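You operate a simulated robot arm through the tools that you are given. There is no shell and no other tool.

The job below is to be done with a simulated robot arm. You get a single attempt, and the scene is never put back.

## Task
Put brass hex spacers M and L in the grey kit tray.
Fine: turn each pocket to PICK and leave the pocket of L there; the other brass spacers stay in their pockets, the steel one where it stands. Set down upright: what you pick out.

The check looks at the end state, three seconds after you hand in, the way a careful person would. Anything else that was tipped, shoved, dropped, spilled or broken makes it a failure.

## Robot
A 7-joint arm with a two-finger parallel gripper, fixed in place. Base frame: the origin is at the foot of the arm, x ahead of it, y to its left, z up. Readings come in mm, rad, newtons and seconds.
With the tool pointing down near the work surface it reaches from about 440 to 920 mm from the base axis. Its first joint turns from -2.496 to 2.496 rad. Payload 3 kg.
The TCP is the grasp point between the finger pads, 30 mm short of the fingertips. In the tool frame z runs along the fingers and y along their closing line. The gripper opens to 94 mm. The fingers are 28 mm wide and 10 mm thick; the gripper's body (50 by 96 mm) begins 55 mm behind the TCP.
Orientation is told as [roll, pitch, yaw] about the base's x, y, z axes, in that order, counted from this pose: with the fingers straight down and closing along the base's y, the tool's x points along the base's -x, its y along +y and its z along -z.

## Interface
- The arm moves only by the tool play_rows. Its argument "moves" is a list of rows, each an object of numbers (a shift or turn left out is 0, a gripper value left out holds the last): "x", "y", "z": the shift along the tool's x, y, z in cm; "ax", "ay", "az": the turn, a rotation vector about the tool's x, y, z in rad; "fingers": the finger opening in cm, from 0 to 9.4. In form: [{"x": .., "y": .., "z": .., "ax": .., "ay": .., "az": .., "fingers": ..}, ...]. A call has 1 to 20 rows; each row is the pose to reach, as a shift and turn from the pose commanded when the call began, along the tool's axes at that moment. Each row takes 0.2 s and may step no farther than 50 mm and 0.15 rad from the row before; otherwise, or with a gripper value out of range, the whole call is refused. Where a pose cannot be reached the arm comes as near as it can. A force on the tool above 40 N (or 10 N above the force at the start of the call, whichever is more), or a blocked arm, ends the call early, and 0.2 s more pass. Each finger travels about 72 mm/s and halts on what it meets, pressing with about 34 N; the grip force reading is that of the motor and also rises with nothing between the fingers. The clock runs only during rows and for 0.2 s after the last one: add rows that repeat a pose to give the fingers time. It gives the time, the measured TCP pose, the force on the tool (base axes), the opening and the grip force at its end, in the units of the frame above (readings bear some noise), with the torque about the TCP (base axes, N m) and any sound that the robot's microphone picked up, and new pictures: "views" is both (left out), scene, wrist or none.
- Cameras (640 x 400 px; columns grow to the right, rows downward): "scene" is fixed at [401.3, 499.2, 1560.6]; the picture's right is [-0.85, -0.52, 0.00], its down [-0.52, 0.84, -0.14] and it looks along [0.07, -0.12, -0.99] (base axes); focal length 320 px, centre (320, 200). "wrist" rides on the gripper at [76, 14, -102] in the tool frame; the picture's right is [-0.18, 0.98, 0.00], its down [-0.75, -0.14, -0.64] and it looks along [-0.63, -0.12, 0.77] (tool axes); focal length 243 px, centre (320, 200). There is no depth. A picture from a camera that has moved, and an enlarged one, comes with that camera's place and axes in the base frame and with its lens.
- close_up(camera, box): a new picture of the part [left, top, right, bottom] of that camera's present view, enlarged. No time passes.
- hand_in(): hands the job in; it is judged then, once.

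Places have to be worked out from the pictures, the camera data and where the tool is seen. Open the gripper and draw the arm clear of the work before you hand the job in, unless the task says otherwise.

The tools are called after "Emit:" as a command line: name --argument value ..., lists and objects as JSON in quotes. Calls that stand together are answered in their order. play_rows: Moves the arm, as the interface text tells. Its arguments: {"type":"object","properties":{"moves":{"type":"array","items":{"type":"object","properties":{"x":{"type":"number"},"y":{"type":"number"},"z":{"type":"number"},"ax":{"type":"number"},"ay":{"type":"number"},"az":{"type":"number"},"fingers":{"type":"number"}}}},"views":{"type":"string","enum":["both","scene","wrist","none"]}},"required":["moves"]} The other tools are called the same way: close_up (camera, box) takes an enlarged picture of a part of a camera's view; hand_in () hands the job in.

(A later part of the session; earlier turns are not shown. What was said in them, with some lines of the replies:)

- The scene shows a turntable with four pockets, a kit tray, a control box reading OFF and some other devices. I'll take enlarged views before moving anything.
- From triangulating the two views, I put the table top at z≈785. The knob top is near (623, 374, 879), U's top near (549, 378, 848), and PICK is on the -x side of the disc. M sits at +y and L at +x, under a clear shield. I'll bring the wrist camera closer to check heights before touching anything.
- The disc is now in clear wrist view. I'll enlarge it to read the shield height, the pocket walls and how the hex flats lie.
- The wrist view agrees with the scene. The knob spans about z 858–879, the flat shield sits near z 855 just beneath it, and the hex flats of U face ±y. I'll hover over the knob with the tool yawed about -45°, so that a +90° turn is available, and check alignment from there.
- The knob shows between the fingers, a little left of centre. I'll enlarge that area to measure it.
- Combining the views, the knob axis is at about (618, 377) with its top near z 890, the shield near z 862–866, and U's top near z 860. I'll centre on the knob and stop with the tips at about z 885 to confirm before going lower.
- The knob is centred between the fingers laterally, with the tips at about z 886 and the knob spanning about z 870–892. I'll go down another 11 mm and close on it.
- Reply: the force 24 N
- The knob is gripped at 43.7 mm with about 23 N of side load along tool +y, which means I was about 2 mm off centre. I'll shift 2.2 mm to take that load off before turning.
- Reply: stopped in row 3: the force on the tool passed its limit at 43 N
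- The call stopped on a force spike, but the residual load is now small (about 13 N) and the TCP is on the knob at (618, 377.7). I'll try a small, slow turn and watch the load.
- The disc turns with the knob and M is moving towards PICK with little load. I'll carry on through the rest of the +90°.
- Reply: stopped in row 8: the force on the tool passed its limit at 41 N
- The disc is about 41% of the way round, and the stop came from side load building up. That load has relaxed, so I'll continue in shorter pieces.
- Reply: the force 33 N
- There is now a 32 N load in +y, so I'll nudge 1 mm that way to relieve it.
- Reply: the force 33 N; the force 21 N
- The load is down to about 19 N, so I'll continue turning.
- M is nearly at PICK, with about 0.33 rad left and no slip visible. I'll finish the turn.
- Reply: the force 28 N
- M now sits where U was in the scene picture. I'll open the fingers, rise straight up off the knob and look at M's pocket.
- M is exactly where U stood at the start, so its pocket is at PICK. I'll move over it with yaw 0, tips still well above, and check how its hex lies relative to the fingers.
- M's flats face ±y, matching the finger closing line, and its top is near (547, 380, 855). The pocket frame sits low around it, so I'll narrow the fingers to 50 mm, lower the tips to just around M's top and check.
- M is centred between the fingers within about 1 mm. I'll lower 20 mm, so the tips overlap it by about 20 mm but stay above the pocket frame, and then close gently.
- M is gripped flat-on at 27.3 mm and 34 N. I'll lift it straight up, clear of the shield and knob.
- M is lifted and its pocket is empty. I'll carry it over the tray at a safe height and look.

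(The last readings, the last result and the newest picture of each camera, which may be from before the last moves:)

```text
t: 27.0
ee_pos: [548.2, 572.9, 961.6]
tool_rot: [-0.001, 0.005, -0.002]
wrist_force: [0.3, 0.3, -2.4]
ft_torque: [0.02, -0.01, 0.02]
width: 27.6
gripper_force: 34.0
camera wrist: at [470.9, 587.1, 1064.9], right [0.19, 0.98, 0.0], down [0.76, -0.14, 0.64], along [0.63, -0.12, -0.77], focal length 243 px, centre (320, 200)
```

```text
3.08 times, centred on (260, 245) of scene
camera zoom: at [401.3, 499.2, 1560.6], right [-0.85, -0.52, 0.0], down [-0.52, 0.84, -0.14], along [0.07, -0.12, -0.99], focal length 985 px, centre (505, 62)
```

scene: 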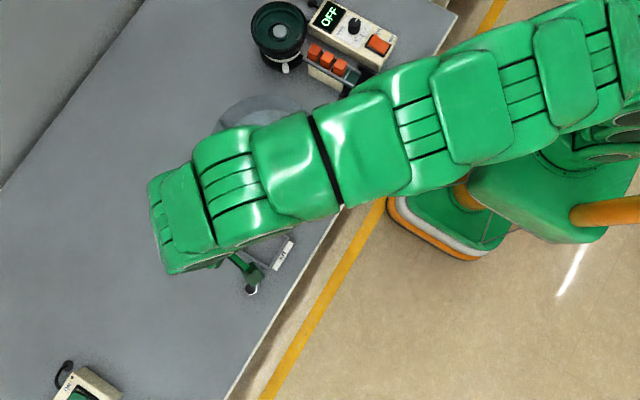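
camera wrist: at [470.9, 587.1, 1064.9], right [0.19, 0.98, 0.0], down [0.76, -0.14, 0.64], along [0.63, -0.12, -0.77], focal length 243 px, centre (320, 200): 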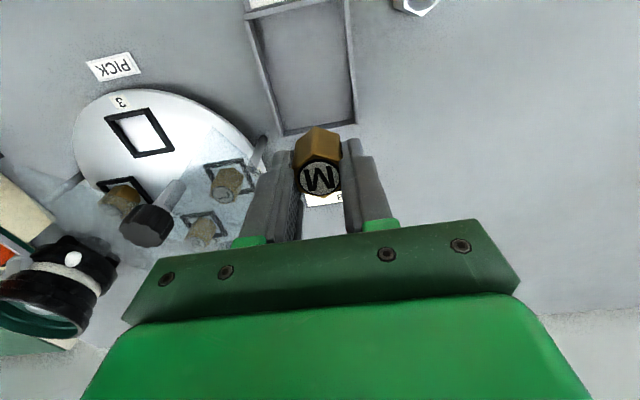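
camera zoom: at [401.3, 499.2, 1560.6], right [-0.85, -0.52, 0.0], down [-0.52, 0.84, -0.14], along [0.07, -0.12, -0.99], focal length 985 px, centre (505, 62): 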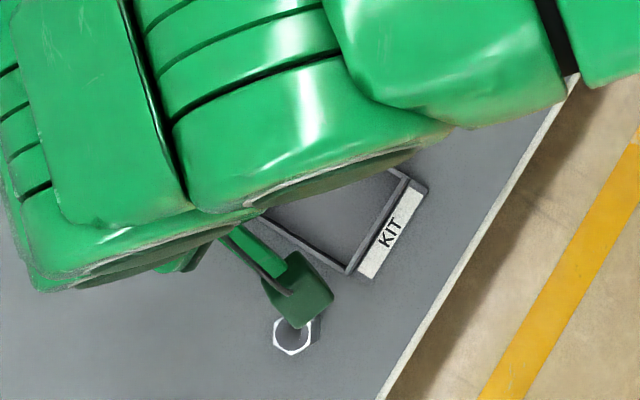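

The tray's inner floor spans about x 475–585 and y 523–606. I'll set M at about (556, 566), leaving room for L at lower x, and lower to well above the expected contact first.

Emit:
play_rows --moves '[{"x": -0.4, "y": -0.35, "z": 1}, {"x": -0.85, "y": -0.7, "z": 3}, {"x": -0.85, "y": -0.7, "z": 5}, {"x": -0.85, "y": -0.7, "z": 7}, {"x": -0.85, "y": -0.7, "z": 9}, {"x": -0.85, "y": -0.7, "z": 10}, {"x": -0.85, "y": -0.7, "z": 10}]'

Emit:
close_up --camera "wrist" --box '[200, 20, 440, 220]'

```text
t: 28.6
ee_pos: [554.7, 564.9, 862.0]
tool_rot: [0.0, 0.002, -0.002]
wrist_force: [-0.3, -0.1, -0.9]
ft_torque: [0.04, -0.01, -0.01]
width: 27.4
gripper_force: 33.7
camera wrist: at [478.5, 579.9, 964.9], right [0.19, 0.98, 0.0], down [0.76, -0.14, 0.64], along [0.63, -0.12, -0.77], focal length 243 px, centre (320, 200)
```

scene: 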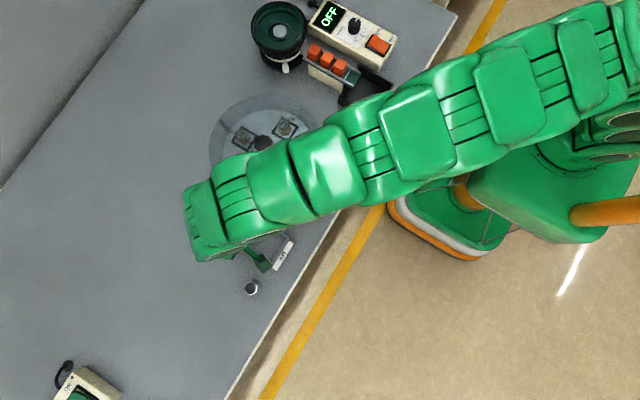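
wrist: 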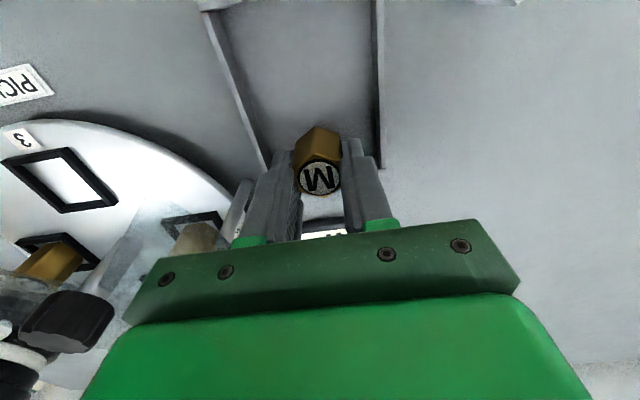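

```text
2.00 times, centred on (320, 120) of wrist
camera zoom: at [478.5, 579.9, 964.9], right [0.19, 0.98, 0.0], down [0.76, -0.14, 0.64], along [0.63, -0.12, -0.77], focal length 485 px, centre (320, 360)
```

zoom: 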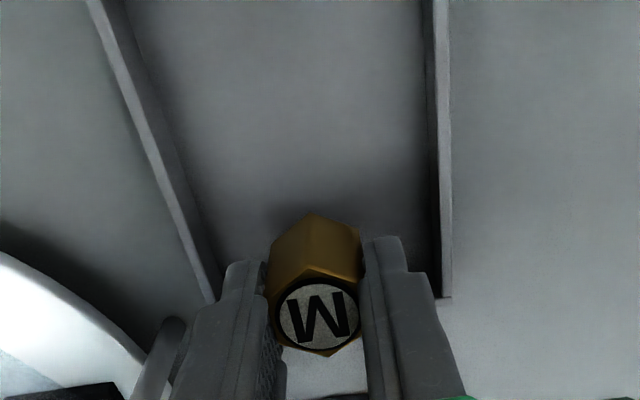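

M is hanging inside the tray outline with clear margins. I'll creep down and watch the vertical force.

Emit:
play_rows --moves '[{"z": 0.3}, {"z": 0.6}, {"z": 0.9}, {"z": 1.2}, {"z": 1.4}]' --views "wrist"

Emit:
close_up --camera "wrist" --box '[250, 80, 400, 220]'

```text
t: 29.8
ee_pos: [556.2, 564.7, 848.3]
tool_rot: [-0.001, 0.002, -0.002]
wrist_force: [-0.2, 0.0, -1.9]
ft_torque: [0.03, -0.03, 0.03]
width: 27.6
gripper_force: 34.0
camera wrist: at [478.9, 579.6, 951.3], right [0.19, 0.98, 0.0], down [0.76, -0.14, 0.64], along [0.63, -0.12, -0.77], focal length 243 px, centre (320, 200)
```

wrist: 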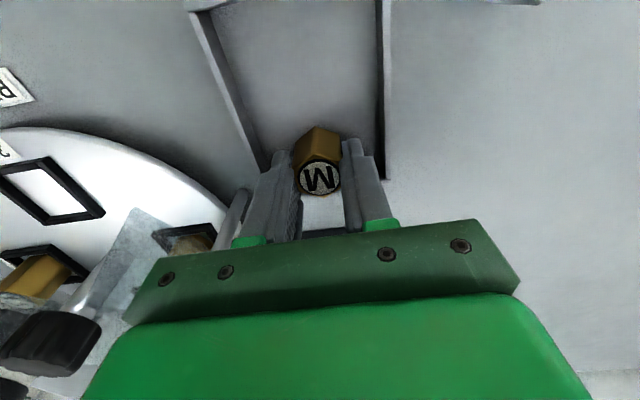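

```text
2.86 times, centred on (325, 150) of wrist
camera zoom: at [478.9, 579.6, 951.3], right [0.19, 0.98, 0.0], down [0.76, -0.14, 0.64], along [0.63, -0.12, -0.77], focal length 693 px, centre (306, 343)
```

zoom: 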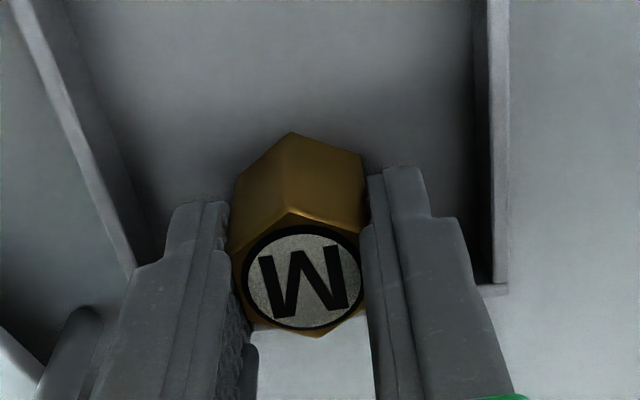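

There's no contact at 848, though the shadow is closing in. I'll continue in 1.5 mm steps.

Emit:
play_rows --moves '[{"z": 0.15}, {"z": 0.3}, {"z": 0.45}]' --views "none"

Emit:
play_rows --moves '[{"z": 0.1}, {"z": 0.2}, {"z": 0.3}]' --views "none"

```text
t: 30.6
ee_pos: [556.4, 565.4, 844.9]
tool_rot: [0.003, -0.001, -0.002]
wrist_force: [1.7, 3.0, 30.9]
ft_torque: [-0.03, -0.12, -0.02]
width: 27.4
gripper_force: 34.3
```

```text
t: 31.0
ee_pos: [556.3, 565.6, 844.6]
tool_rot: [0.002, 0.0, 0.0]
wrist_force: [-1.5, 1.1, 11.3]
ft_torque: [-0.1, 0.07, -0.02]
width: 27.6
gripper_force: 33.7
stopped in row 1: the force on the tool passed its limit at 46 N (the readings are from after the stop); the commanded pose is now the measured one
```

M touched the floor at TCP z≈845 and is resting with about 11 N on it. I'll ease up slightly, open the fingers and check that M stands upright.

Emit:
play_rows --moves '[{"z": -0.03}, {"z": -0.03, "fingers": 3.2}, {"z": -0.03, "fingers": 4}, {"z": -0.03, "fingers": 5}, {"z": -0.03, "fingers": 5}]'

Emit:
close_up --camera "wrist" --box '[250, 80, 400, 220]'

```text
t: 32.2
ee_pos: [555.4, 564.1, 845.1]
tool_rot: [0.002, 0.001, -0.004]
wrist_force: [-0.5, -0.5, 0.5]
ft_torque: [-0.02, 0.03, 0.03]
width: 49.8
gripper_force: 0.2
camera wrist: at [478.9, 579.9, 947.5], right [0.19, 0.98, 0.0], down [0.75, -0.14, 0.64], along [0.63, -0.12, -0.77], focal length 243 px, centre (320, 200)
```

scene: 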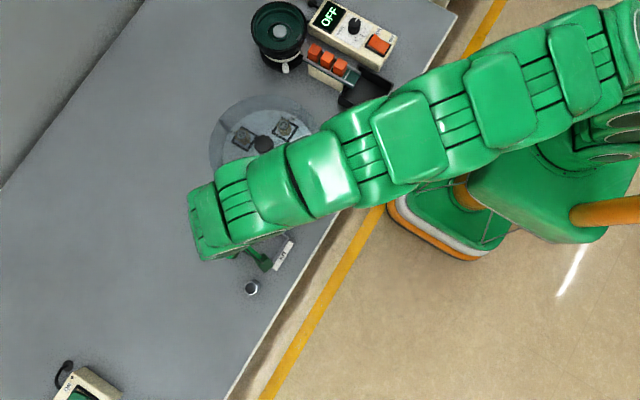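
wrist: 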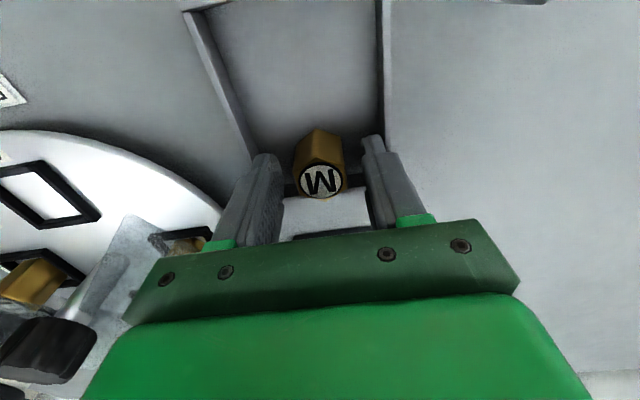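

```text
2.86 times, centred on (325, 150) of wrist
camera zoom: at [478.9, 579.9, 947.5], right [0.19, 0.98, 0.0], down [0.75, -0.14, 0.64], along [0.63, -0.12, -0.77], focal length 693 px, centre (306, 343)
```

zoom: 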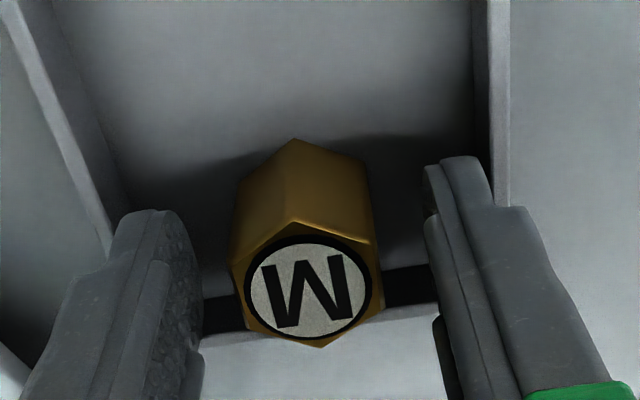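

M stands upright on its own in the tray. I'll rise straight up, travel back over the knob with yaw -45°, and check centring at about (616, 380).

Emit:
play_rows --moves '[{"z": -1}, {"z": -3}, {"z": -6}, {"z": -9}, {"z": -12}, {"x": -0.5, "y": -1.5, "z": -13, "az": 0.06}, {"x": -1.3, "y": -4, "z": -13, "az": 0.17}, {"x": -2.2, "y": -6.8, "z": -13, "az": 0.28, "fingers": 7}, {"x": -3.1, "y": -9.6, "z": -13, "az": 0.39}, {"x": -4, "y": -12.4, "z": -13, "az": 0.5}, {"x": -4.9, "y": -15, "z": -13, "az": 0.61}, {"x": -5.6, "y": -17, "z": -13, "az": 0.72}, {"x": -6.06, "y": -18.36, "z": -13, "az": 0.781}, {"x": -6.06, "y": -18.36, "z": -13, "az": 0.781}]'

Emit:
close_up --camera "wrist" --box '[220, 60, 430, 190]'

Emit:
close_up --camera "scene" --box '[180, 160, 340, 300]'

```text
t: 35.2
ee_pos: [615.5, 381.3, 975.3]
tool_rot: [0.001, 0.002, -0.783]
wrist_force: [0.6, 0.8, 0.0]
ft_torque: [-0.02, -0.02, 0.01]
width: 69.6
gripper_force: 0.0
camera wrist: at [571.6, 446.3, 1077.8], right [0.82, 0.57, 0.0], down [0.43, -0.63, 0.64], along [0.36, -0.53, -0.77], focal length 243 px, centre (320, 200)
```

scene: 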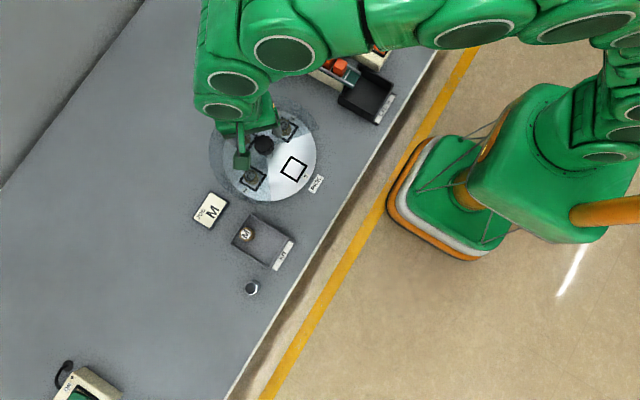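
wrist: 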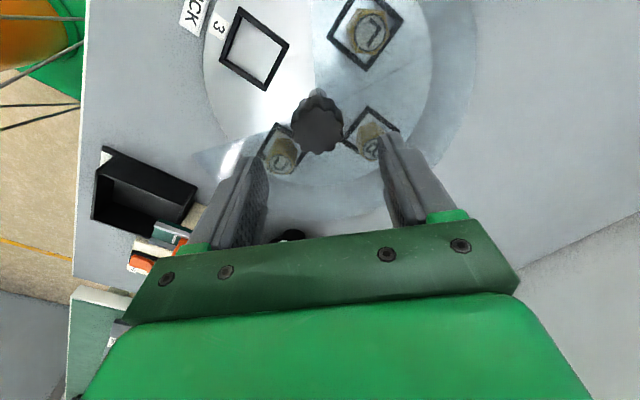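

```text
3.05 times, centred on (325, 125) of wrist
camera zoom: at [571.6, 446.3, 1077.8], right [0.82, 0.57, 0.0], down [0.43, -0.63, 0.64], along [0.36, -0.53, -0.77], focal length 739 px, centre (305, 429)
```

zoom: 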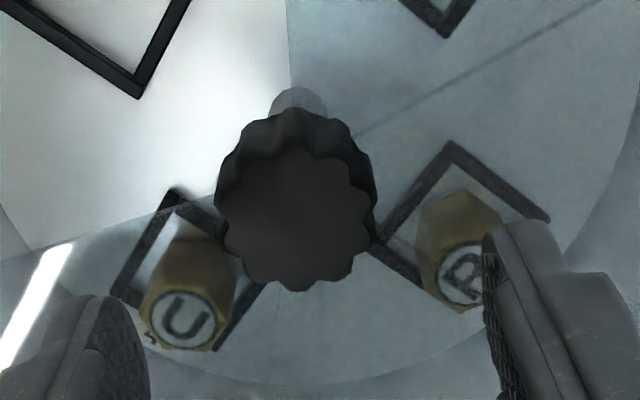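

```text
2.86 times, centred on (260, 230) of scene
camera zoom: at [401.3, 499.2, 1560.6], right [-0.85, -0.52, 0.0], down [-0.52, 0.84, -0.14], along [0.07, -0.12, -0.99], focal length 914 px, centre (491, 114)
```

zoom: 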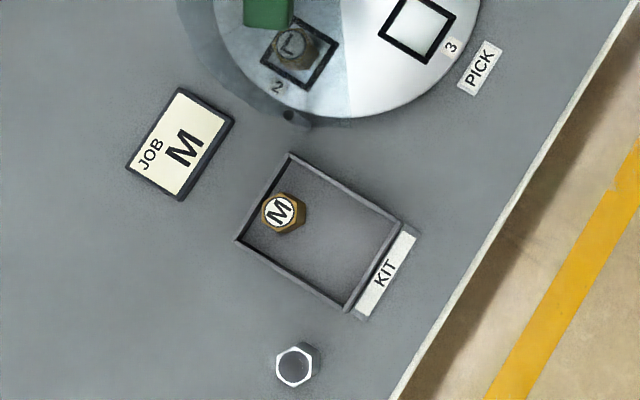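

M is upright in the tray and the turntable is undisturbed. The knob is about 1 mm off-centre along tool -y, so I'll correct that, descend to the same depth as before and grip.

Emit:
play_rows --moves '[{"x": -0.1, "y": -0.1, "z": 1.5}, {"x": -0.1, "y": -0.1, "z": 3.5}, {"x": -0.1, "y": -0.1, "z": 5.5}, {"x": -0.1, "y": -0.1, "z": 6.5}, {"x": -0.1, "y": -0.1, "z": 7.0}, {"x": -0.1, "y": -0.1, "z": 7.0, "fingers": 5.5}, {"x": -0.1, "y": -0.1, "z": 7.0, "fingers": 4.8}, {"x": -0.1, "y": -0.1, "z": 7.0, "fingers": 4.2}, {"x": -0.1, "y": -0.1, "z": 7.0, "fingers": 3.5}, {"x": -0.1, "y": -0.1, "z": 7.0, "fingers": 3.5}]'

```text
t: 37.4
ee_pos: [615.2, 379.7, 903.9]
tool_rot: [0.0, 0.002, -0.784]
wrist_force: [-10.9, -7.5, 2.0]
ft_torque: [-0.03, 0.11, -0.04]
width: 42.9
gripper_force: 6.6
camera wrist: at [571.1, 444.6, 1007.3], right [0.82, 0.57, 0.0], down [0.44, -0.63, 0.64], along [0.36, -0.53, -0.77], focal length 243 px, centre (320, 200)
```

scene: 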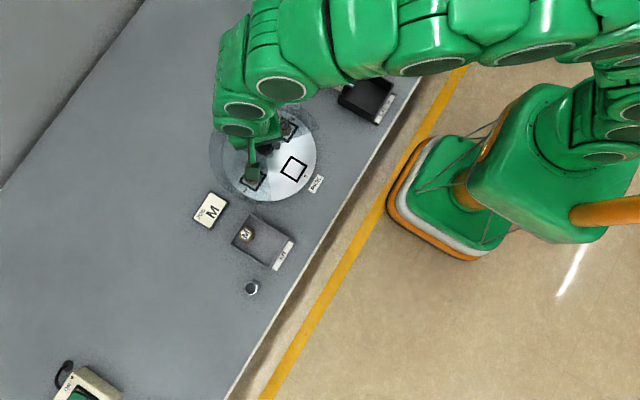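
wrist: 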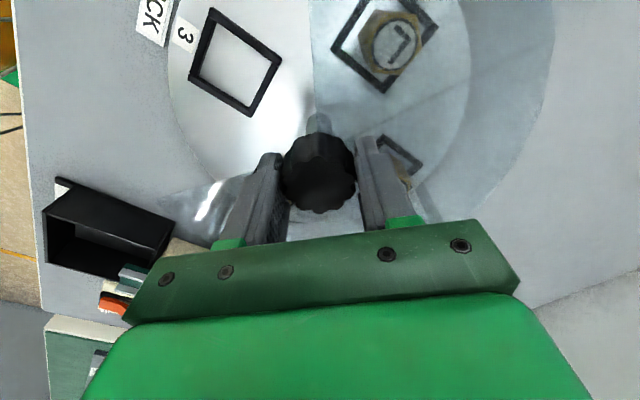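

The grip is still settling, with a light 13 N along tool -y. I'll shift 0.6 mm that way and let it firm up.

Emit:
play_rows --moves '[{"y": -0.03, "fingers": 3.5}, {"y": -0.06, "fingers": 3.5}, {"y": -0.06, "fingers": 3.5}]' --views "none"

```text
t: 38.2
ee_pos: [615.9, 379.6, 904.7]
tool_rot: [0.0, 0.001, -0.783]
wrist_force: [-12.0, -5.6, -1.9]
ft_torque: [-0.07, 0.1, -0.08]
width: 42.2
gripper_force: 6.7
```

The grip force is only 6.7 N, lower than the first time. I'll command a tighter closing and see what happens.

Emit:
play_rows --moves '[{"fingers": 2.5}, {"fingers": 2.5}, {"fingers": 2.5}]'

Emit:
close_up --camera "wrist" --box '[220, 90, 430, 220]'

```text
t: 39.0
ee_pos: [615.1, 379.7, 905.0]
tool_rot: [0.001, 0.004, -0.785]
wrist_force: [-16.1, -10.4, 2.8]
ft_torque: [-0.48, 0.39, 0.0]
width: 41.8
gripper_force: 44.7
camera wrist: at [571.0, 443.9, 1007.4], right [0.82, 0.57, 0.0], down [0.44, -0.63, 0.64], along [0.36, -0.53, -0.77], focal length 243 px, centre (320, 200)
```

scene: 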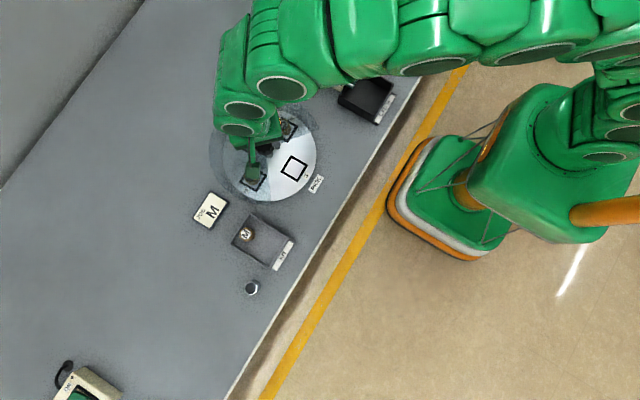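
wrist: 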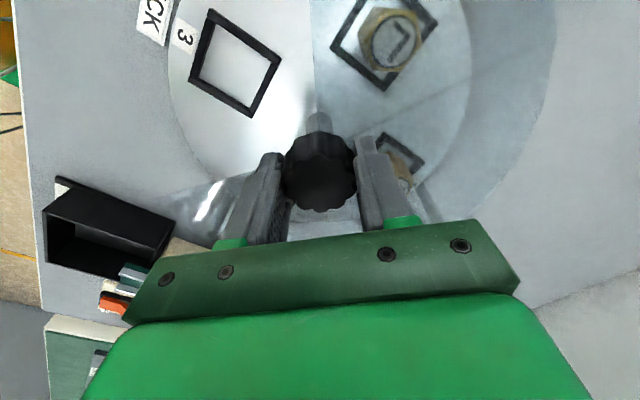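

```text
3.05 times, centred on (325, 155) of wrist
camera zoom: at [571.0, 443.9, 1007.4], right [0.82, 0.57, 0.0], down [0.44, -0.63, 0.64], along [0.36, -0.53, -0.77], focal length 739 px, centre (305, 337)
```

zoom: 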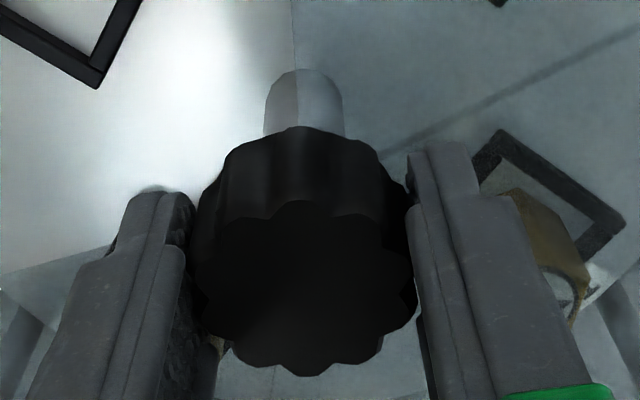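

The knob is now gripped firmly at 44.7 N. I'll begin the second +90° turn in short pieces.

Emit:
play_rows --moves '[{"az": -0.05}, {"az": -0.1}, {"az": -0.15}, {"az": -0.2}, {"az": -0.25}]' --views "none"

```text
t: 40.2
ee_pos: [616.9, 381.3, 903.9]
tool_rot: [0.001, 0.0, -0.531]
wrist_force: [-13.7, 0.8, -14.3]
ft_torque: [0.13, 0.82, -0.02]
width: 41.5
gripper_force: 44.8
```

Emit:
play_rows --moves '[{"az": -0.05}, {"az": -0.1}, {"az": -0.15}, {"az": -0.2}, {"az": -0.25}]'

```text
t: 41.4
ee_pos: [616.1, 380.2, 904.3]
tool_rot: [0.0, 0.001, -0.283]
wrist_force: [-13.3, 2.2, -16.4]
ft_torque: [-0.39, 1.01, -0.07]
width: 41.7
gripper_force: 45.1
camera wrist: at [545.9, 415.1, 1007.4], right [0.45, 0.89, 0.0], down [0.68, -0.35, 0.64], along [0.57, -0.29, -0.77], focal length 243 px, centre (320, 200)
```

scene: 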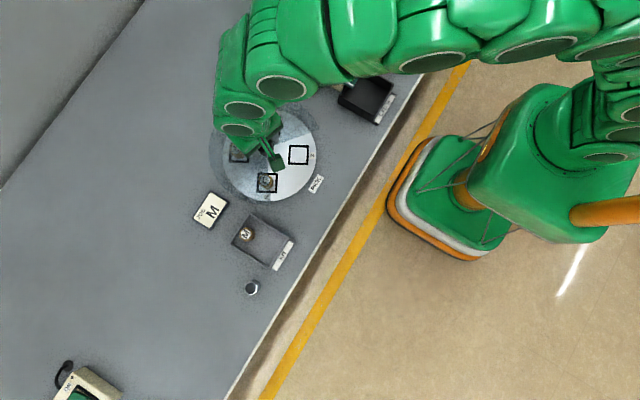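
wrist: 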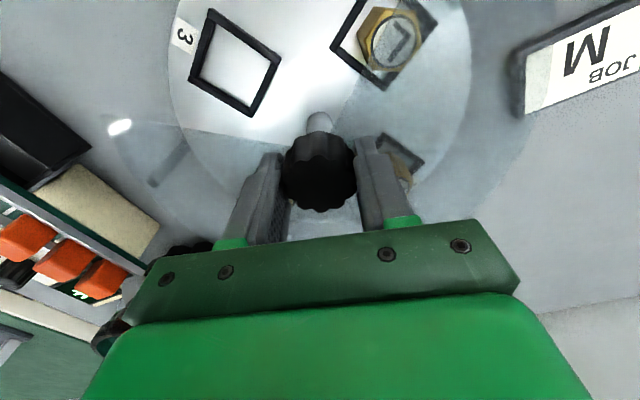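

Loads are steady at about 20 N, the disc turns without slipping, and L is approaching. I'll continue.

Emit:
play_rows --moves '[{"az": -0.05}, {"az": -0.1}, {"az": -0.15}, {"az": -0.2}, {"az": -0.25}, {"az": -0.3}, {"az": -0.35}, {"az": -0.4}, {"az": -0.45}, {"az": -0.5}]' --views "none"

```text
t: 43.6
ee_pos: [615.4, 379.1, 905.2]
tool_rot: [0.002, 0.001, 0.218]
wrist_force: [1.3, 11.2, -24.9]
ft_torque: [-0.13, -0.91, 0.0]
width: 41.6
gripper_force: 44.7
```

Emit:
play_rows --moves '[{"az": -0.05, "z": 0.03}, {"az": -0.1, "z": 0.05}, {"az": -0.15, "z": 0.05}, {"az": -0.2, "z": 0.05}, {"az": -0.25, "z": 0.05}, {"az": -0.3, "z": 0.05}, {"az": -0.35, "z": 0.05}, {"az": -0.4, "z": 0.05}]'

```text
t: 45.4
ee_pos: [615.9, 380.7, 904.8]
tool_rot: [0.001, -0.004, 0.618]
wrist_force: [8.9, 17.3, 5.1]
ft_torque: [-0.94, 0.24, 0.01]
width: 41.6
gripper_force: 45.1
camera wrist: at [544.5, 348.1, 1007.4], right [-0.42, 0.91, 0.0], down [0.7, 0.32, 0.64], along [0.58, 0.27, -0.77], focal length 243 px, centre (320, 200)
```

scene: 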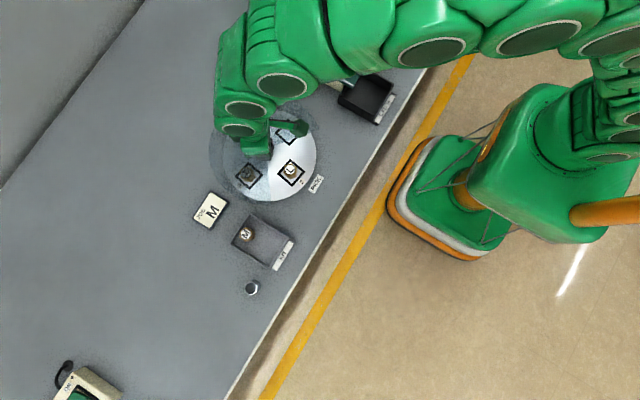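
wrist: 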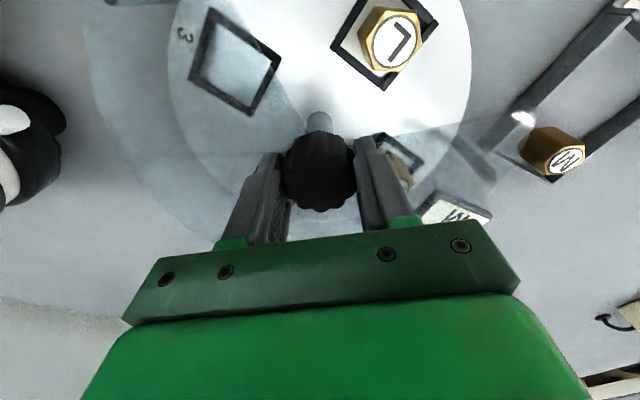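

About 0.168 rad remains, so I'll finish the quarter turn.

Emit:
play_rows --moves '[{"az": -0.05}, {"az": -0.1}, {"az": -0.15}, {"az": -0.168}, {"az": -0.168}]'

Emit:
close_up --camera "scene" --box '[190, 90, 350, 190]'

```text
t: 46.6
ee_pos: [614.8, 380.6, 905.2]
tool_rot: [0.001, -0.001, 0.785]
wrist_force: [6.7, 20.4, 13.8]
ft_torque: [-0.35, -0.01, 0.0]
width: 41.6
gripper_force: 45.1
camera wrist: at [550.9, 336.9, 1007.4], right [-0.57, 0.82, 0.0], down [0.63, 0.43, 0.64], along [0.53, 0.36, -0.77], focal length 243 px, centre (320, 200)
```

scene: 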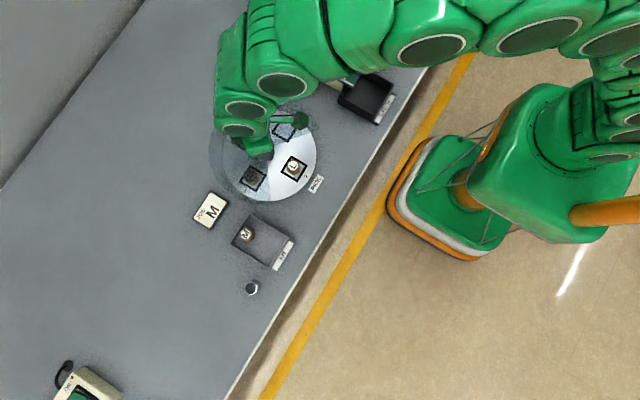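
wrist: 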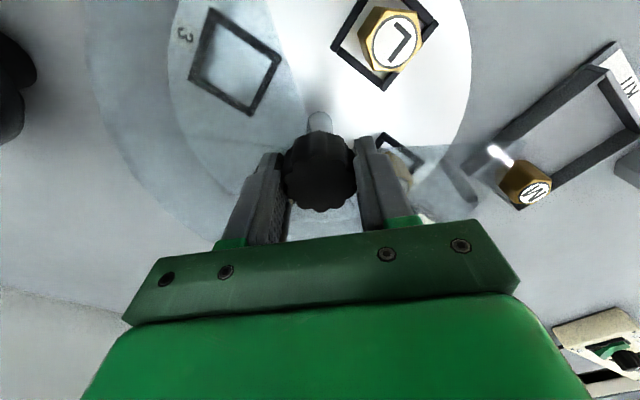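

```text
4.00 times, centred on (270, 140) of scene
camera zoom: at [401.3, 499.2, 1560.6], right [-0.85, -0.52, 0.0], down [-0.52, 0.84, -0.14], along [0.07, -0.12, -0.99], focal length 1280 px, centre (520, 440)
```

zoom: 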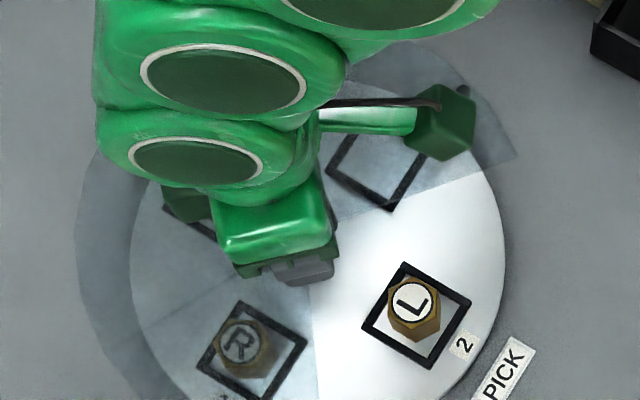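

L's pocket frame now matches the original PICK position of pocket 4 in the scene picture. I'll release, rise straight up, then move over L with yaw 0.

Emit:
play_rows --moves '[{"fingers": 5}, {"fingers": 7}, {"fingers": 7}, {"z": -1}, {"z": -3}, {"z": -5.5}, {"z": -7}, {"x": 0.7, "y": 0.7, "z": -7, "az": 0.11}, {"x": 1.4, "y": 1.4, "z": -6.5, "az": 0.22}, {"x": 2.1, "y": 2.1, "z": -6, "az": 0.335}, {"x": 2.9, "y": 2.8, "z": -5.3, "az": 0.45}, {"x": 3.6, "y": 3.5, "z": -4.6, "az": 0.56}, {"x": 4.3, "y": 4.2, "z": -3.8, "az": 0.675}, {"x": 4.87, "y": 4.79, "z": -3, "az": 0.785}, {"x": 4.87, "y": 4.79, "z": -3, "az": 0.785}]'

Emit:
close_up --camera "wrist" --box '[230, 60, 410, 200]'

```text
t: 49.8
ee_pos: [548.3, 379.6, 934.9]
tool_rot: [0.001, -0.001, -0.003]
wrist_force: [-0.4, -0.6, -0.1]
ft_torque: [0.0, 0.03, 0.0]
width: 70.0
gripper_force: 0.1
camera wrist: at [471.3, 394.6, 1037.7], right [0.18, 0.98, 0.0], down [0.75, -0.14, 0.64], along [0.63, -0.12, -0.77], focal length 243 px, centre (320, 200)
```

scene: 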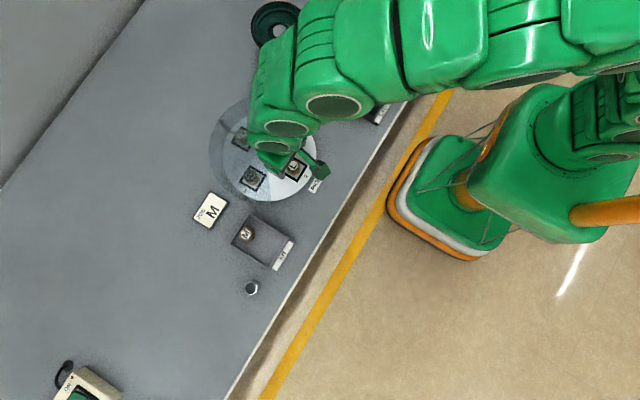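
wrist: 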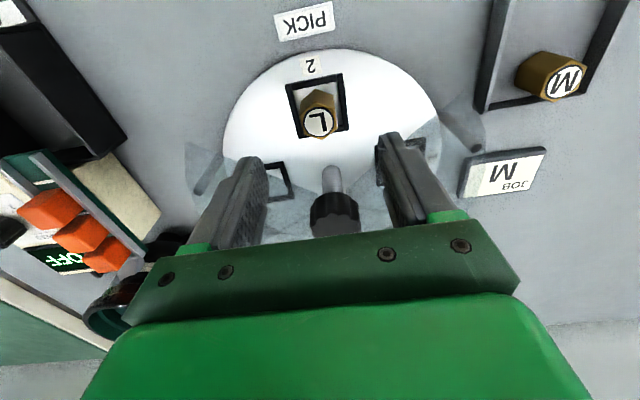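

```text
2.86 times, centred on (320, 130) of wrist
camera zoom: at [471.3, 394.6, 1037.7], right [0.18, 0.98, 0.0], down [0.75, -0.14, 0.64], along [0.63, -0.12, -0.77], focal length 693 px, centre (320, 400)
```

zoom: 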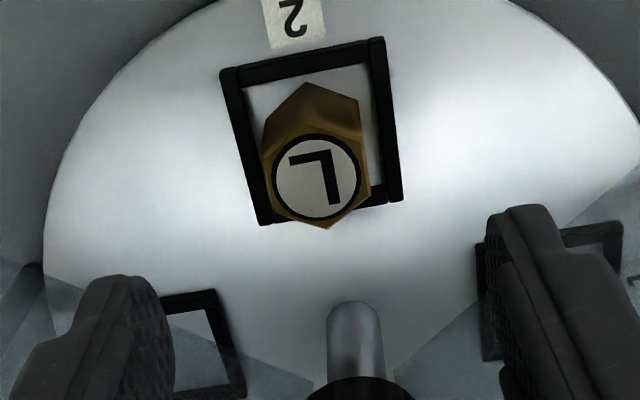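

L sits just as M did, with its flats facing the fingers and about 1 mm offset. I'll repeat the approach: fingers to 50 mm and tips just around L's top.

Emit:
play_rows --moves '[{"fingers": 5, "x": 0.2, "y": -0.05, "z": 1}, {"fingers": 5, "x": 0.2, "y": -0.05, "z": 2.2}, {"fingers": 5, "x": 0.2, "y": -0.05, "z": 3.4}, {"fingers": 5, "x": 0.2, "y": -0.05, "z": 4.6}, {"fingers": 5, "x": 0.2, "y": -0.05, "z": 5.3}, {"fingers": 5, "x": 0.2, "y": -0.05, "z": 5.3}]' --views "wrist"

Emit:
close_up --camera "wrist" --box '[230, 80, 410, 220]'

```text
t: 51.2
ee_pos: [544.6, 378.7, 880.9]
tool_rot: [0.0, -0.001, 0.001]
wrist_force: [-0.2, -0.1, 1.2]
ft_torque: [-0.01, 0.02, -0.01]
width: 49.8
gripper_force: 0.1
camera wrist: at [468.3, 393.9, 984.8], right [0.18, 0.98, 0.0], down [0.75, -0.14, 0.64], along [0.63, -0.12, -0.77], focal length 243 px, centre (320, 200)
```

wrist: 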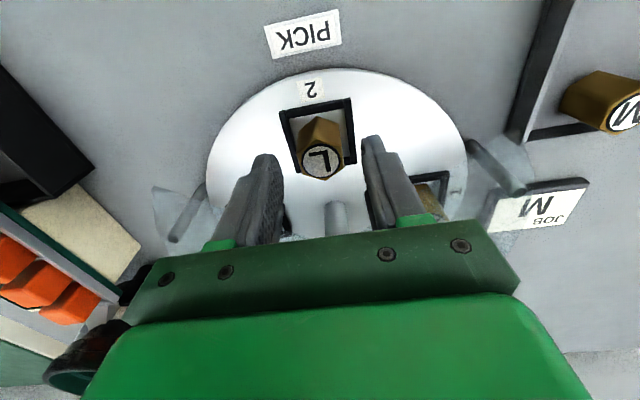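

```text
2.86 times, centred on (320, 150) of wrist
camera zoom: at [468.3, 393.9, 984.8], right [0.18, 0.98, 0.0], down [0.75, -0.14, 0.64], along [0.63, -0.12, -0.77], focal length 693 px, centre (320, 343)
```

zoom: 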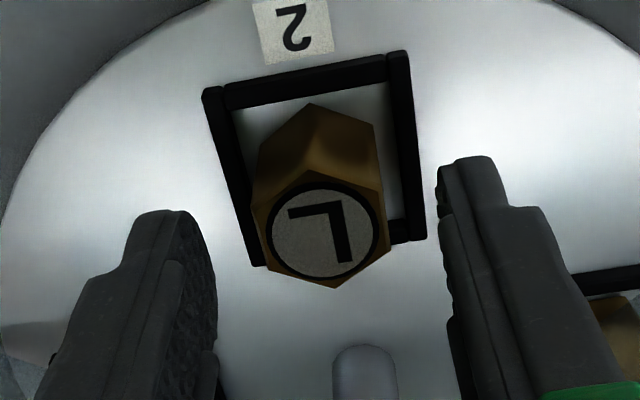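

L is centred. I'll descend 19 mm and close gently.

Emit:
play_rows --moves '[{"z": 0.7}, {"z": 1.4}, {"z": 1.9}, {"z": 1.9, "fingers": 4.2}, {"z": 1.9, "fingers": 3.6}, {"z": 1.9, "fingers": 3.2}, {"z": 1.9, "fingers": 2.8}, {"z": 1.9, "fingers": 2.4}, {"z": 1.9, "fingers": 2.0}, {"z": 1.9, "fingers": 2.0}]' --views "wrist"

Emit:
close_up --camera "wrist" --box '[230, 80, 410, 220]'

```text
t: 53.4
ee_pos: [545.8, 379.7, 862.2]
tool_rot: [0.002, 0.0, 0.001]
wrist_force: [-0.9, -1.0, 1.1]
ft_torque: [-0.03, 0.04, -0.02]
width: 27.2
gripper_force: 34.0
camera wrist: at [469.1, 393.8, 965.1], right [0.18, 0.98, 0.0], down [0.75, -0.14, 0.64], along [0.63, -0.12, -0.77], focal length 243 px, centre (320, 200)
```

wrist: 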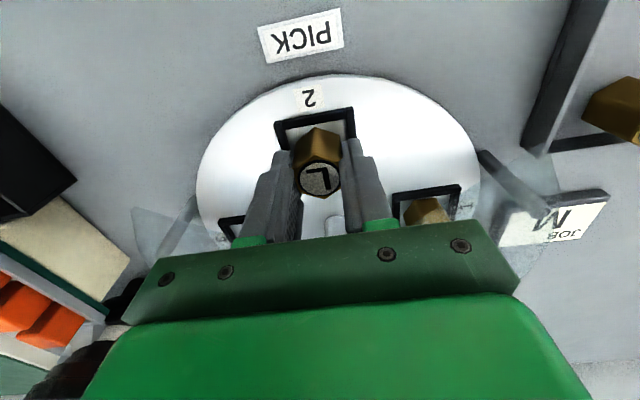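

```text
2.86 times, centred on (320, 150) of wrist
camera zoom: at [469.1, 393.8, 965.1], right [0.18, 0.98, 0.0], down [0.75, -0.14, 0.64], along [0.63, -0.12, -0.77], focal length 693 px, centre (320, 343)
```

zoom: 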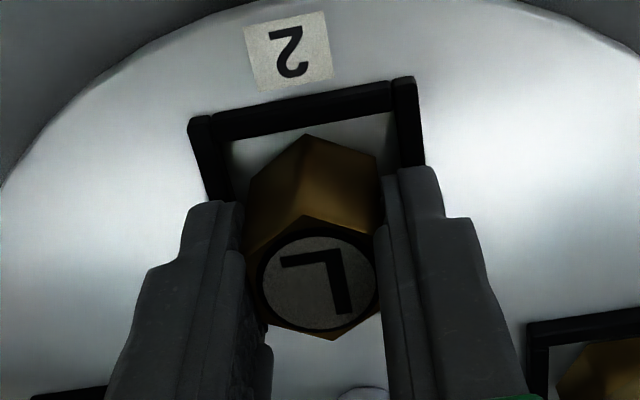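

L is gripped flat-on at 27.2 mm and 34 N. I'll lift it straight up, then carry it at height to the free half of the tray, about (508, 565).

Emit:
play_rows --moves '[{"z": -0.5}, {"z": -1.5}, {"z": -3}, {"z": -5}, {"z": -7}, {"z": -9}, {"z": -11}, {"z": -11, "x": 0.3, "y": 1.5}, {"z": -11, "x": 0.8, "y": 4}, {"z": -11, "x": 1.4, "y": 7}, {"z": -11, "x": 2.0, "y": 10}, {"z": -11, "x": 2.6, "y": 13}, {"z": -11, "x": 3.2, "y": 16}, {"z": -11, "x": 3.6, "y": 17.8}, {"z": -11, "x": 3.8, "y": 18.6}, {"z": -11, "x": 3.8, "y": 18.6}]'

Emit:
close_up --camera "wrist" --box '[220, 0, 440, 200]'

```text
t: 56.8
ee_pos: [507.8, 564.1, 973.7]
tool_rot: [0.001, 0.0, 0.002]
wrist_force: [-1.0, -0.2, -2.4]
ft_torque: [0.01, 0.01, -0.03]
width: 27.3
gripper_force: 34.1
camera wrist: at [430.6, 578.9, 1075.9], right [0.18, 0.98, 0.0], down [0.75, -0.14, 0.64], along [0.63, -0.12, -0.77], focal length 243 px, centre (320, 200)
```

scene: 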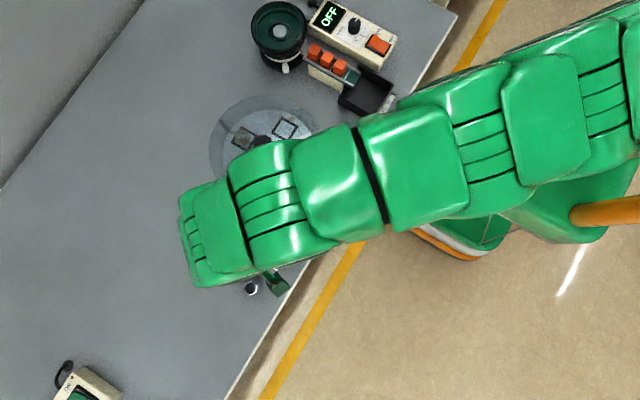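
wrist: 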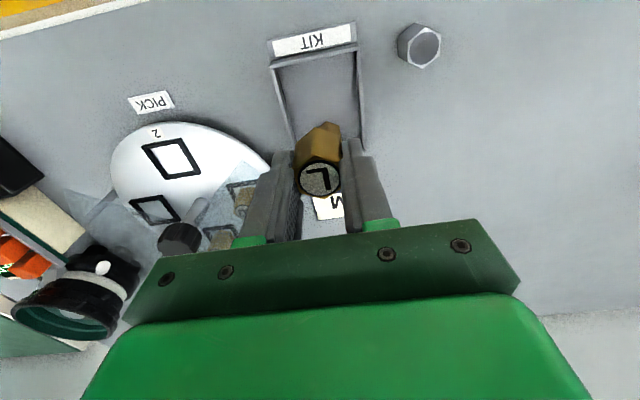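

```text
2.00 times, centred on (330, 100) of wrist
camera zoom: at [430.6, 578.9, 1075.9], right [0.18, 0.98, 0.0], down [0.75, -0.14, 0.64], along [0.63, -0.12, -0.77], focal length 485 px, centre (300, 400)
```

zoom: 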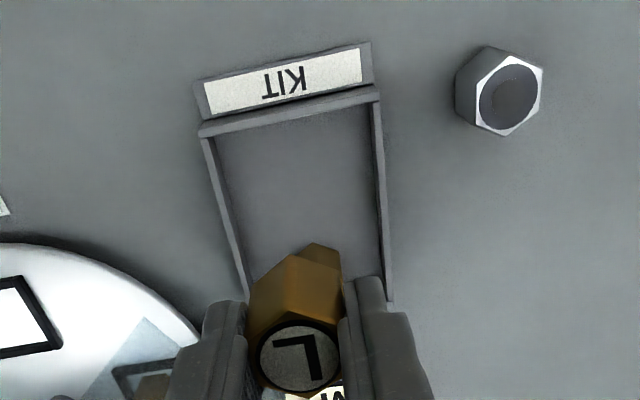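

L hangs over the free front half of the tray, clear of the walls and of M behind it. I'll lower to just above the contact height found before.

Emit:
play_rows --moves '[{"z": 2}, {"z": 4}, {"z": 6}, {"z": 8}, {"z": 10}, {"z": 11.2}, {"z": 12}, {"z": 12}]'

Emit:
close_up --camera "wrist" --box '[230, 40, 430, 220]'

```text
t: 58.6
ee_pos: [507.0, 564.5, 851.5]
tool_rot: [0.003, 0.0, 0.0]
wrist_force: [-0.7, -0.7, -1.6]
ft_torque: [0.01, -0.04, 0.0]
width: 27.5
gripper_force: 34.1
camera wrist: at [430.2, 579.4, 954.9], right [0.18, 0.98, 0.0], down [0.75, -0.14, 0.64], along [0.63, -0.12, -0.77], focal length 243 px, centre (320, 200)
```

scene: 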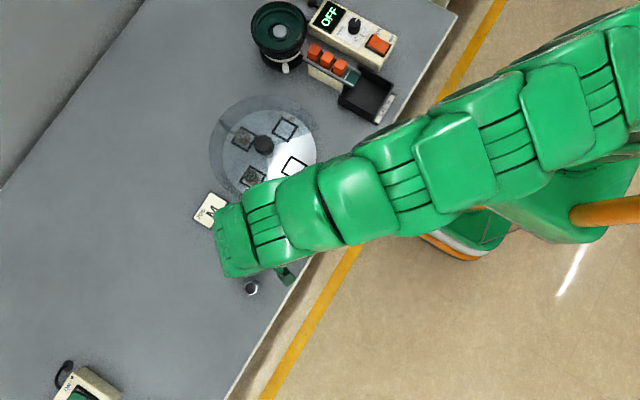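
wrist: 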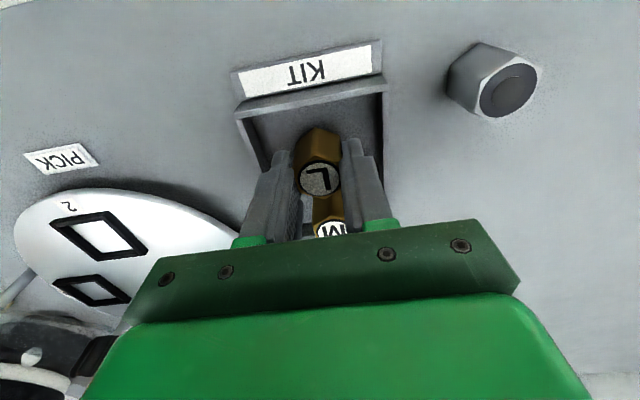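

```text
2.22 times, centred on (330, 130) of wrist
camera zoom: at [430.2, 579.4, 954.9], right [0.18, 0.98, 0.0], down [0.75, -0.14, 0.64], along [0.63, -0.12, -0.77], focal length 539 px, centre (298, 356)
```

zoom: 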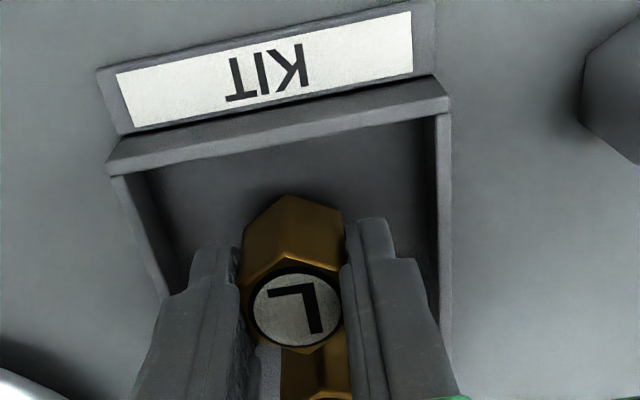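

L is inside the tray with margin on all sides. Contact should come about 7 mm lower, so I'll creep down 6 mm first.

Emit:
play_rows --moves '[{"z": 0.2}, {"z": 0.4}, {"z": 0.5}, {"z": 0.6}]' --views "none"

```text
t: 59.6
ee_pos: [507.9, 565.5, 846.8]
tool_rot: [0.001, -0.001, -0.001]
wrist_force: [-5.7, -5.2, 21.8]
ft_torque: [-0.34, 0.21, 0.0]
width: 27.7
gripper_force: 34.0
```

L is on the floor with 22 N of contact. I'll ease up slightly and open the fingers.

Emit:
play_rows --moves '[{"z": -0.04}, {"z": -0.04, "fingers": 3.2}, {"z": -0.04, "fingers": 4}, {"z": -0.04, "fingers": 5}, {"z": -0.04, "fingers": 5}]' --views "wrist"

Emit:
close_up --camera "wrist" --box '[230, 40, 430, 220]'

```text
t: 60.8
ee_pos: [508.1, 565.9, 846.0]
tool_rot: [0.001, 0.0, 0.0]
wrist_force: [0.2, 0.2, -0.7]
ft_torque: [-0.01, 0.0, 0.01]
width: 50.1
gripper_force: 0.0
camera wrist: at [430.4, 579.7, 949.2], right [0.18, 0.98, 0.0], down [0.75, -0.14, 0.64], along [0.63, -0.12, -0.77], focal length 243 px, centre (320, 200)
```

wrist: 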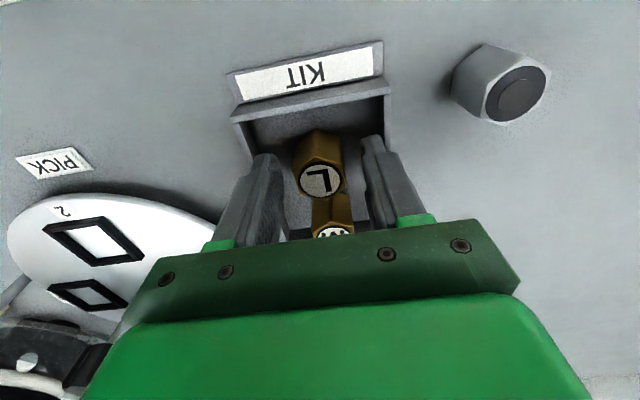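

```text
2.22 times, centred on (330, 130) of wrist
camera zoom: at [430.4, 579.7, 949.2], right [0.18, 0.98, 0.0], down [0.75, -0.14, 0.64], along [0.63, -0.12, -0.77], focal length 539 px, centre (298, 356)
```

zoom: 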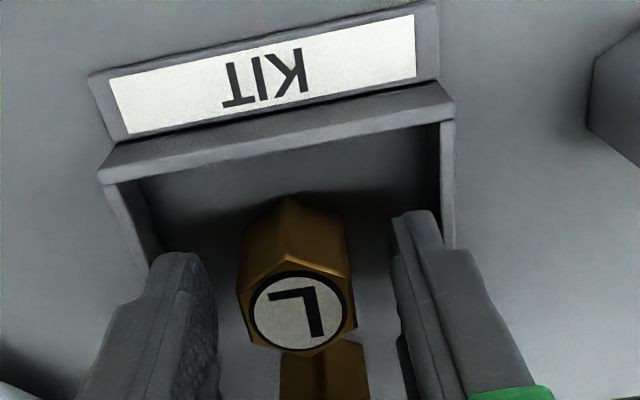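

L stands upright. I'll rise straight up and withdraw to about the starting pose for a final look.

Emit:
play_rows --moves '[{"z": -1}, {"z": -3}, {"z": -6}, {"z": -10}, {"z": -14}, {"z": -18}, {"z": -21, "x": 2}, {"z": -24, "x": 5}, {"z": -27, "x": 8}, {"z": -30, "x": 11}, {"z": -31, "x": 14, "y": -1.5}, {"z": -31, "x": 14.5, "y": -2.5}, {"z": -31, "x": 14.5, "y": -2.5}]'

Emit:
close_up --camera "scene" --box '[180, 160, 340, 300]'

Emit:
close_up --camera "scene" --box '[190, 90, 350, 190]'

Emit:
close_up --camera "scene" --box '[240, 0, 400, 130]'

```text
t: 63.6
ee_pos: [361.7, 539.6, 1157.5]
tool_rot: [-0.001, 0.0, 0.0]
wrist_force: [-0.4, 0.6, -0.9]
ft_torque: [0.03, -0.01, 0.01]
width: 50.0
gripper_force: 0.0
camera wrist: at [284.9, 555.2, 1259.7], right [0.18, 0.98, 0.0], down [0.75, -0.14, 0.64], along [0.63, -0.12, -0.77], focal length 243 px, centre (320, 200)
```

scene: 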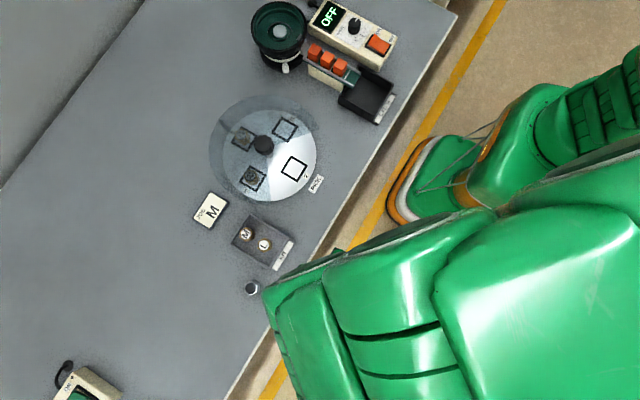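
wrist: 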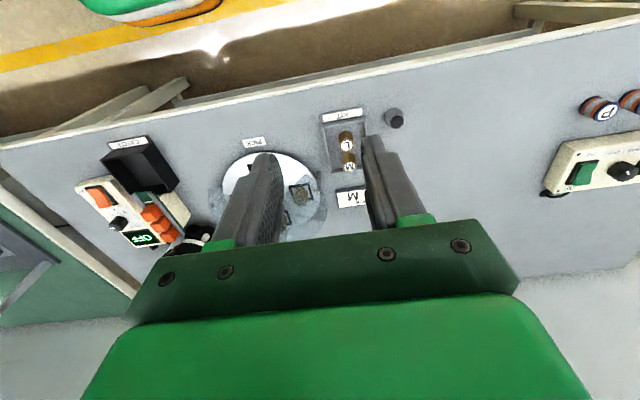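

```text
2.86 times, centred on (260, 230) of scene
camera zoom: at [401.3, 499.2, 1560.6], right [-0.85, -0.52, 0.0], down [-0.52, 0.84, -0.14], along [0.07, -0.12, -0.99], focal length 914 px, centre (491, 114)
```

zoom: 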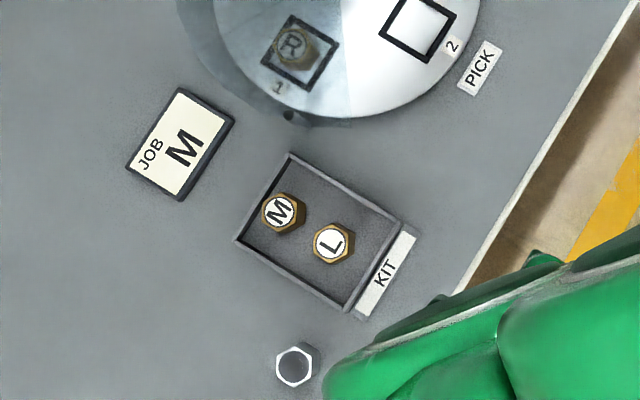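

```text
4.00 times, centred on (270, 140) of scene
camera zoom: at [401.3, 499.2, 1560.6], right [-0.85, -0.52, 0.0], down [-0.52, 0.84, -0.14], along [0.07, -0.12, -0.99], focal length 1280 px, centre (520, 440)
```

zoom: 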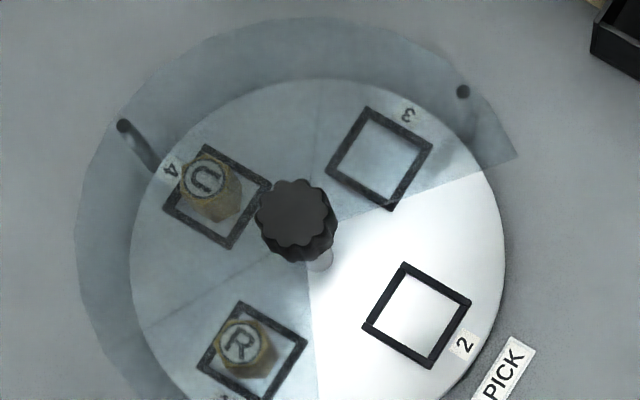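

```text
3.08 times, centred on (320, 65) of scene
camera zoom: at [401.3, 499.2, 1560.6], right [-0.85, -0.52, 0.0], down [-0.52, 0.84, -0.14], along [0.07, -0.12, -0.99], focal length 985 px, centre (320, 615)
```

zoom: 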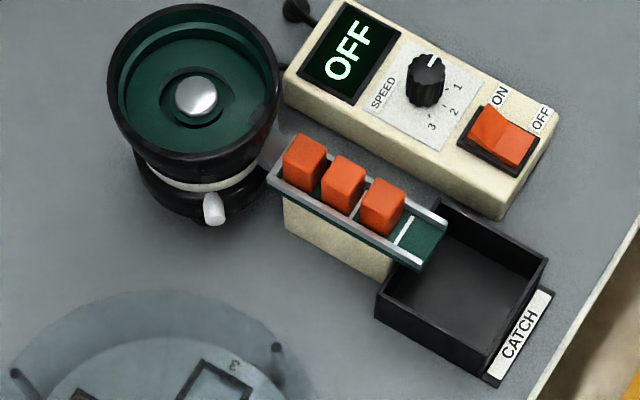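

The final pictures show M and L standing upright in the grey tray and empty pocket 2 (L's) at PICK. U and R are still in their pockets, and the steel spacer and everything else look unmoved. The gripper is open and the arm is clear, so I'm handing in.

Emit:
hand_in

```text
The job is handed in.
```

The job is handed in: spacers M and L are standing upright in the grey kit tray. I turned M's pocket to PICK for its pick, then L's, and left L's pocket (number 2) there.

In the last pictures, U and R are still in their pockets and the steel spacer is where it stood. Nothing else looks moved. The gripper is open and the arm is back near its starting pose, clear of the work.

Two short stops happened on the force limit while I was gripping and turning the knob, at 43 N and 41 N. One more came as M touched the tray floor, at 46 N. The final pictures show no sign of damage from any of them.
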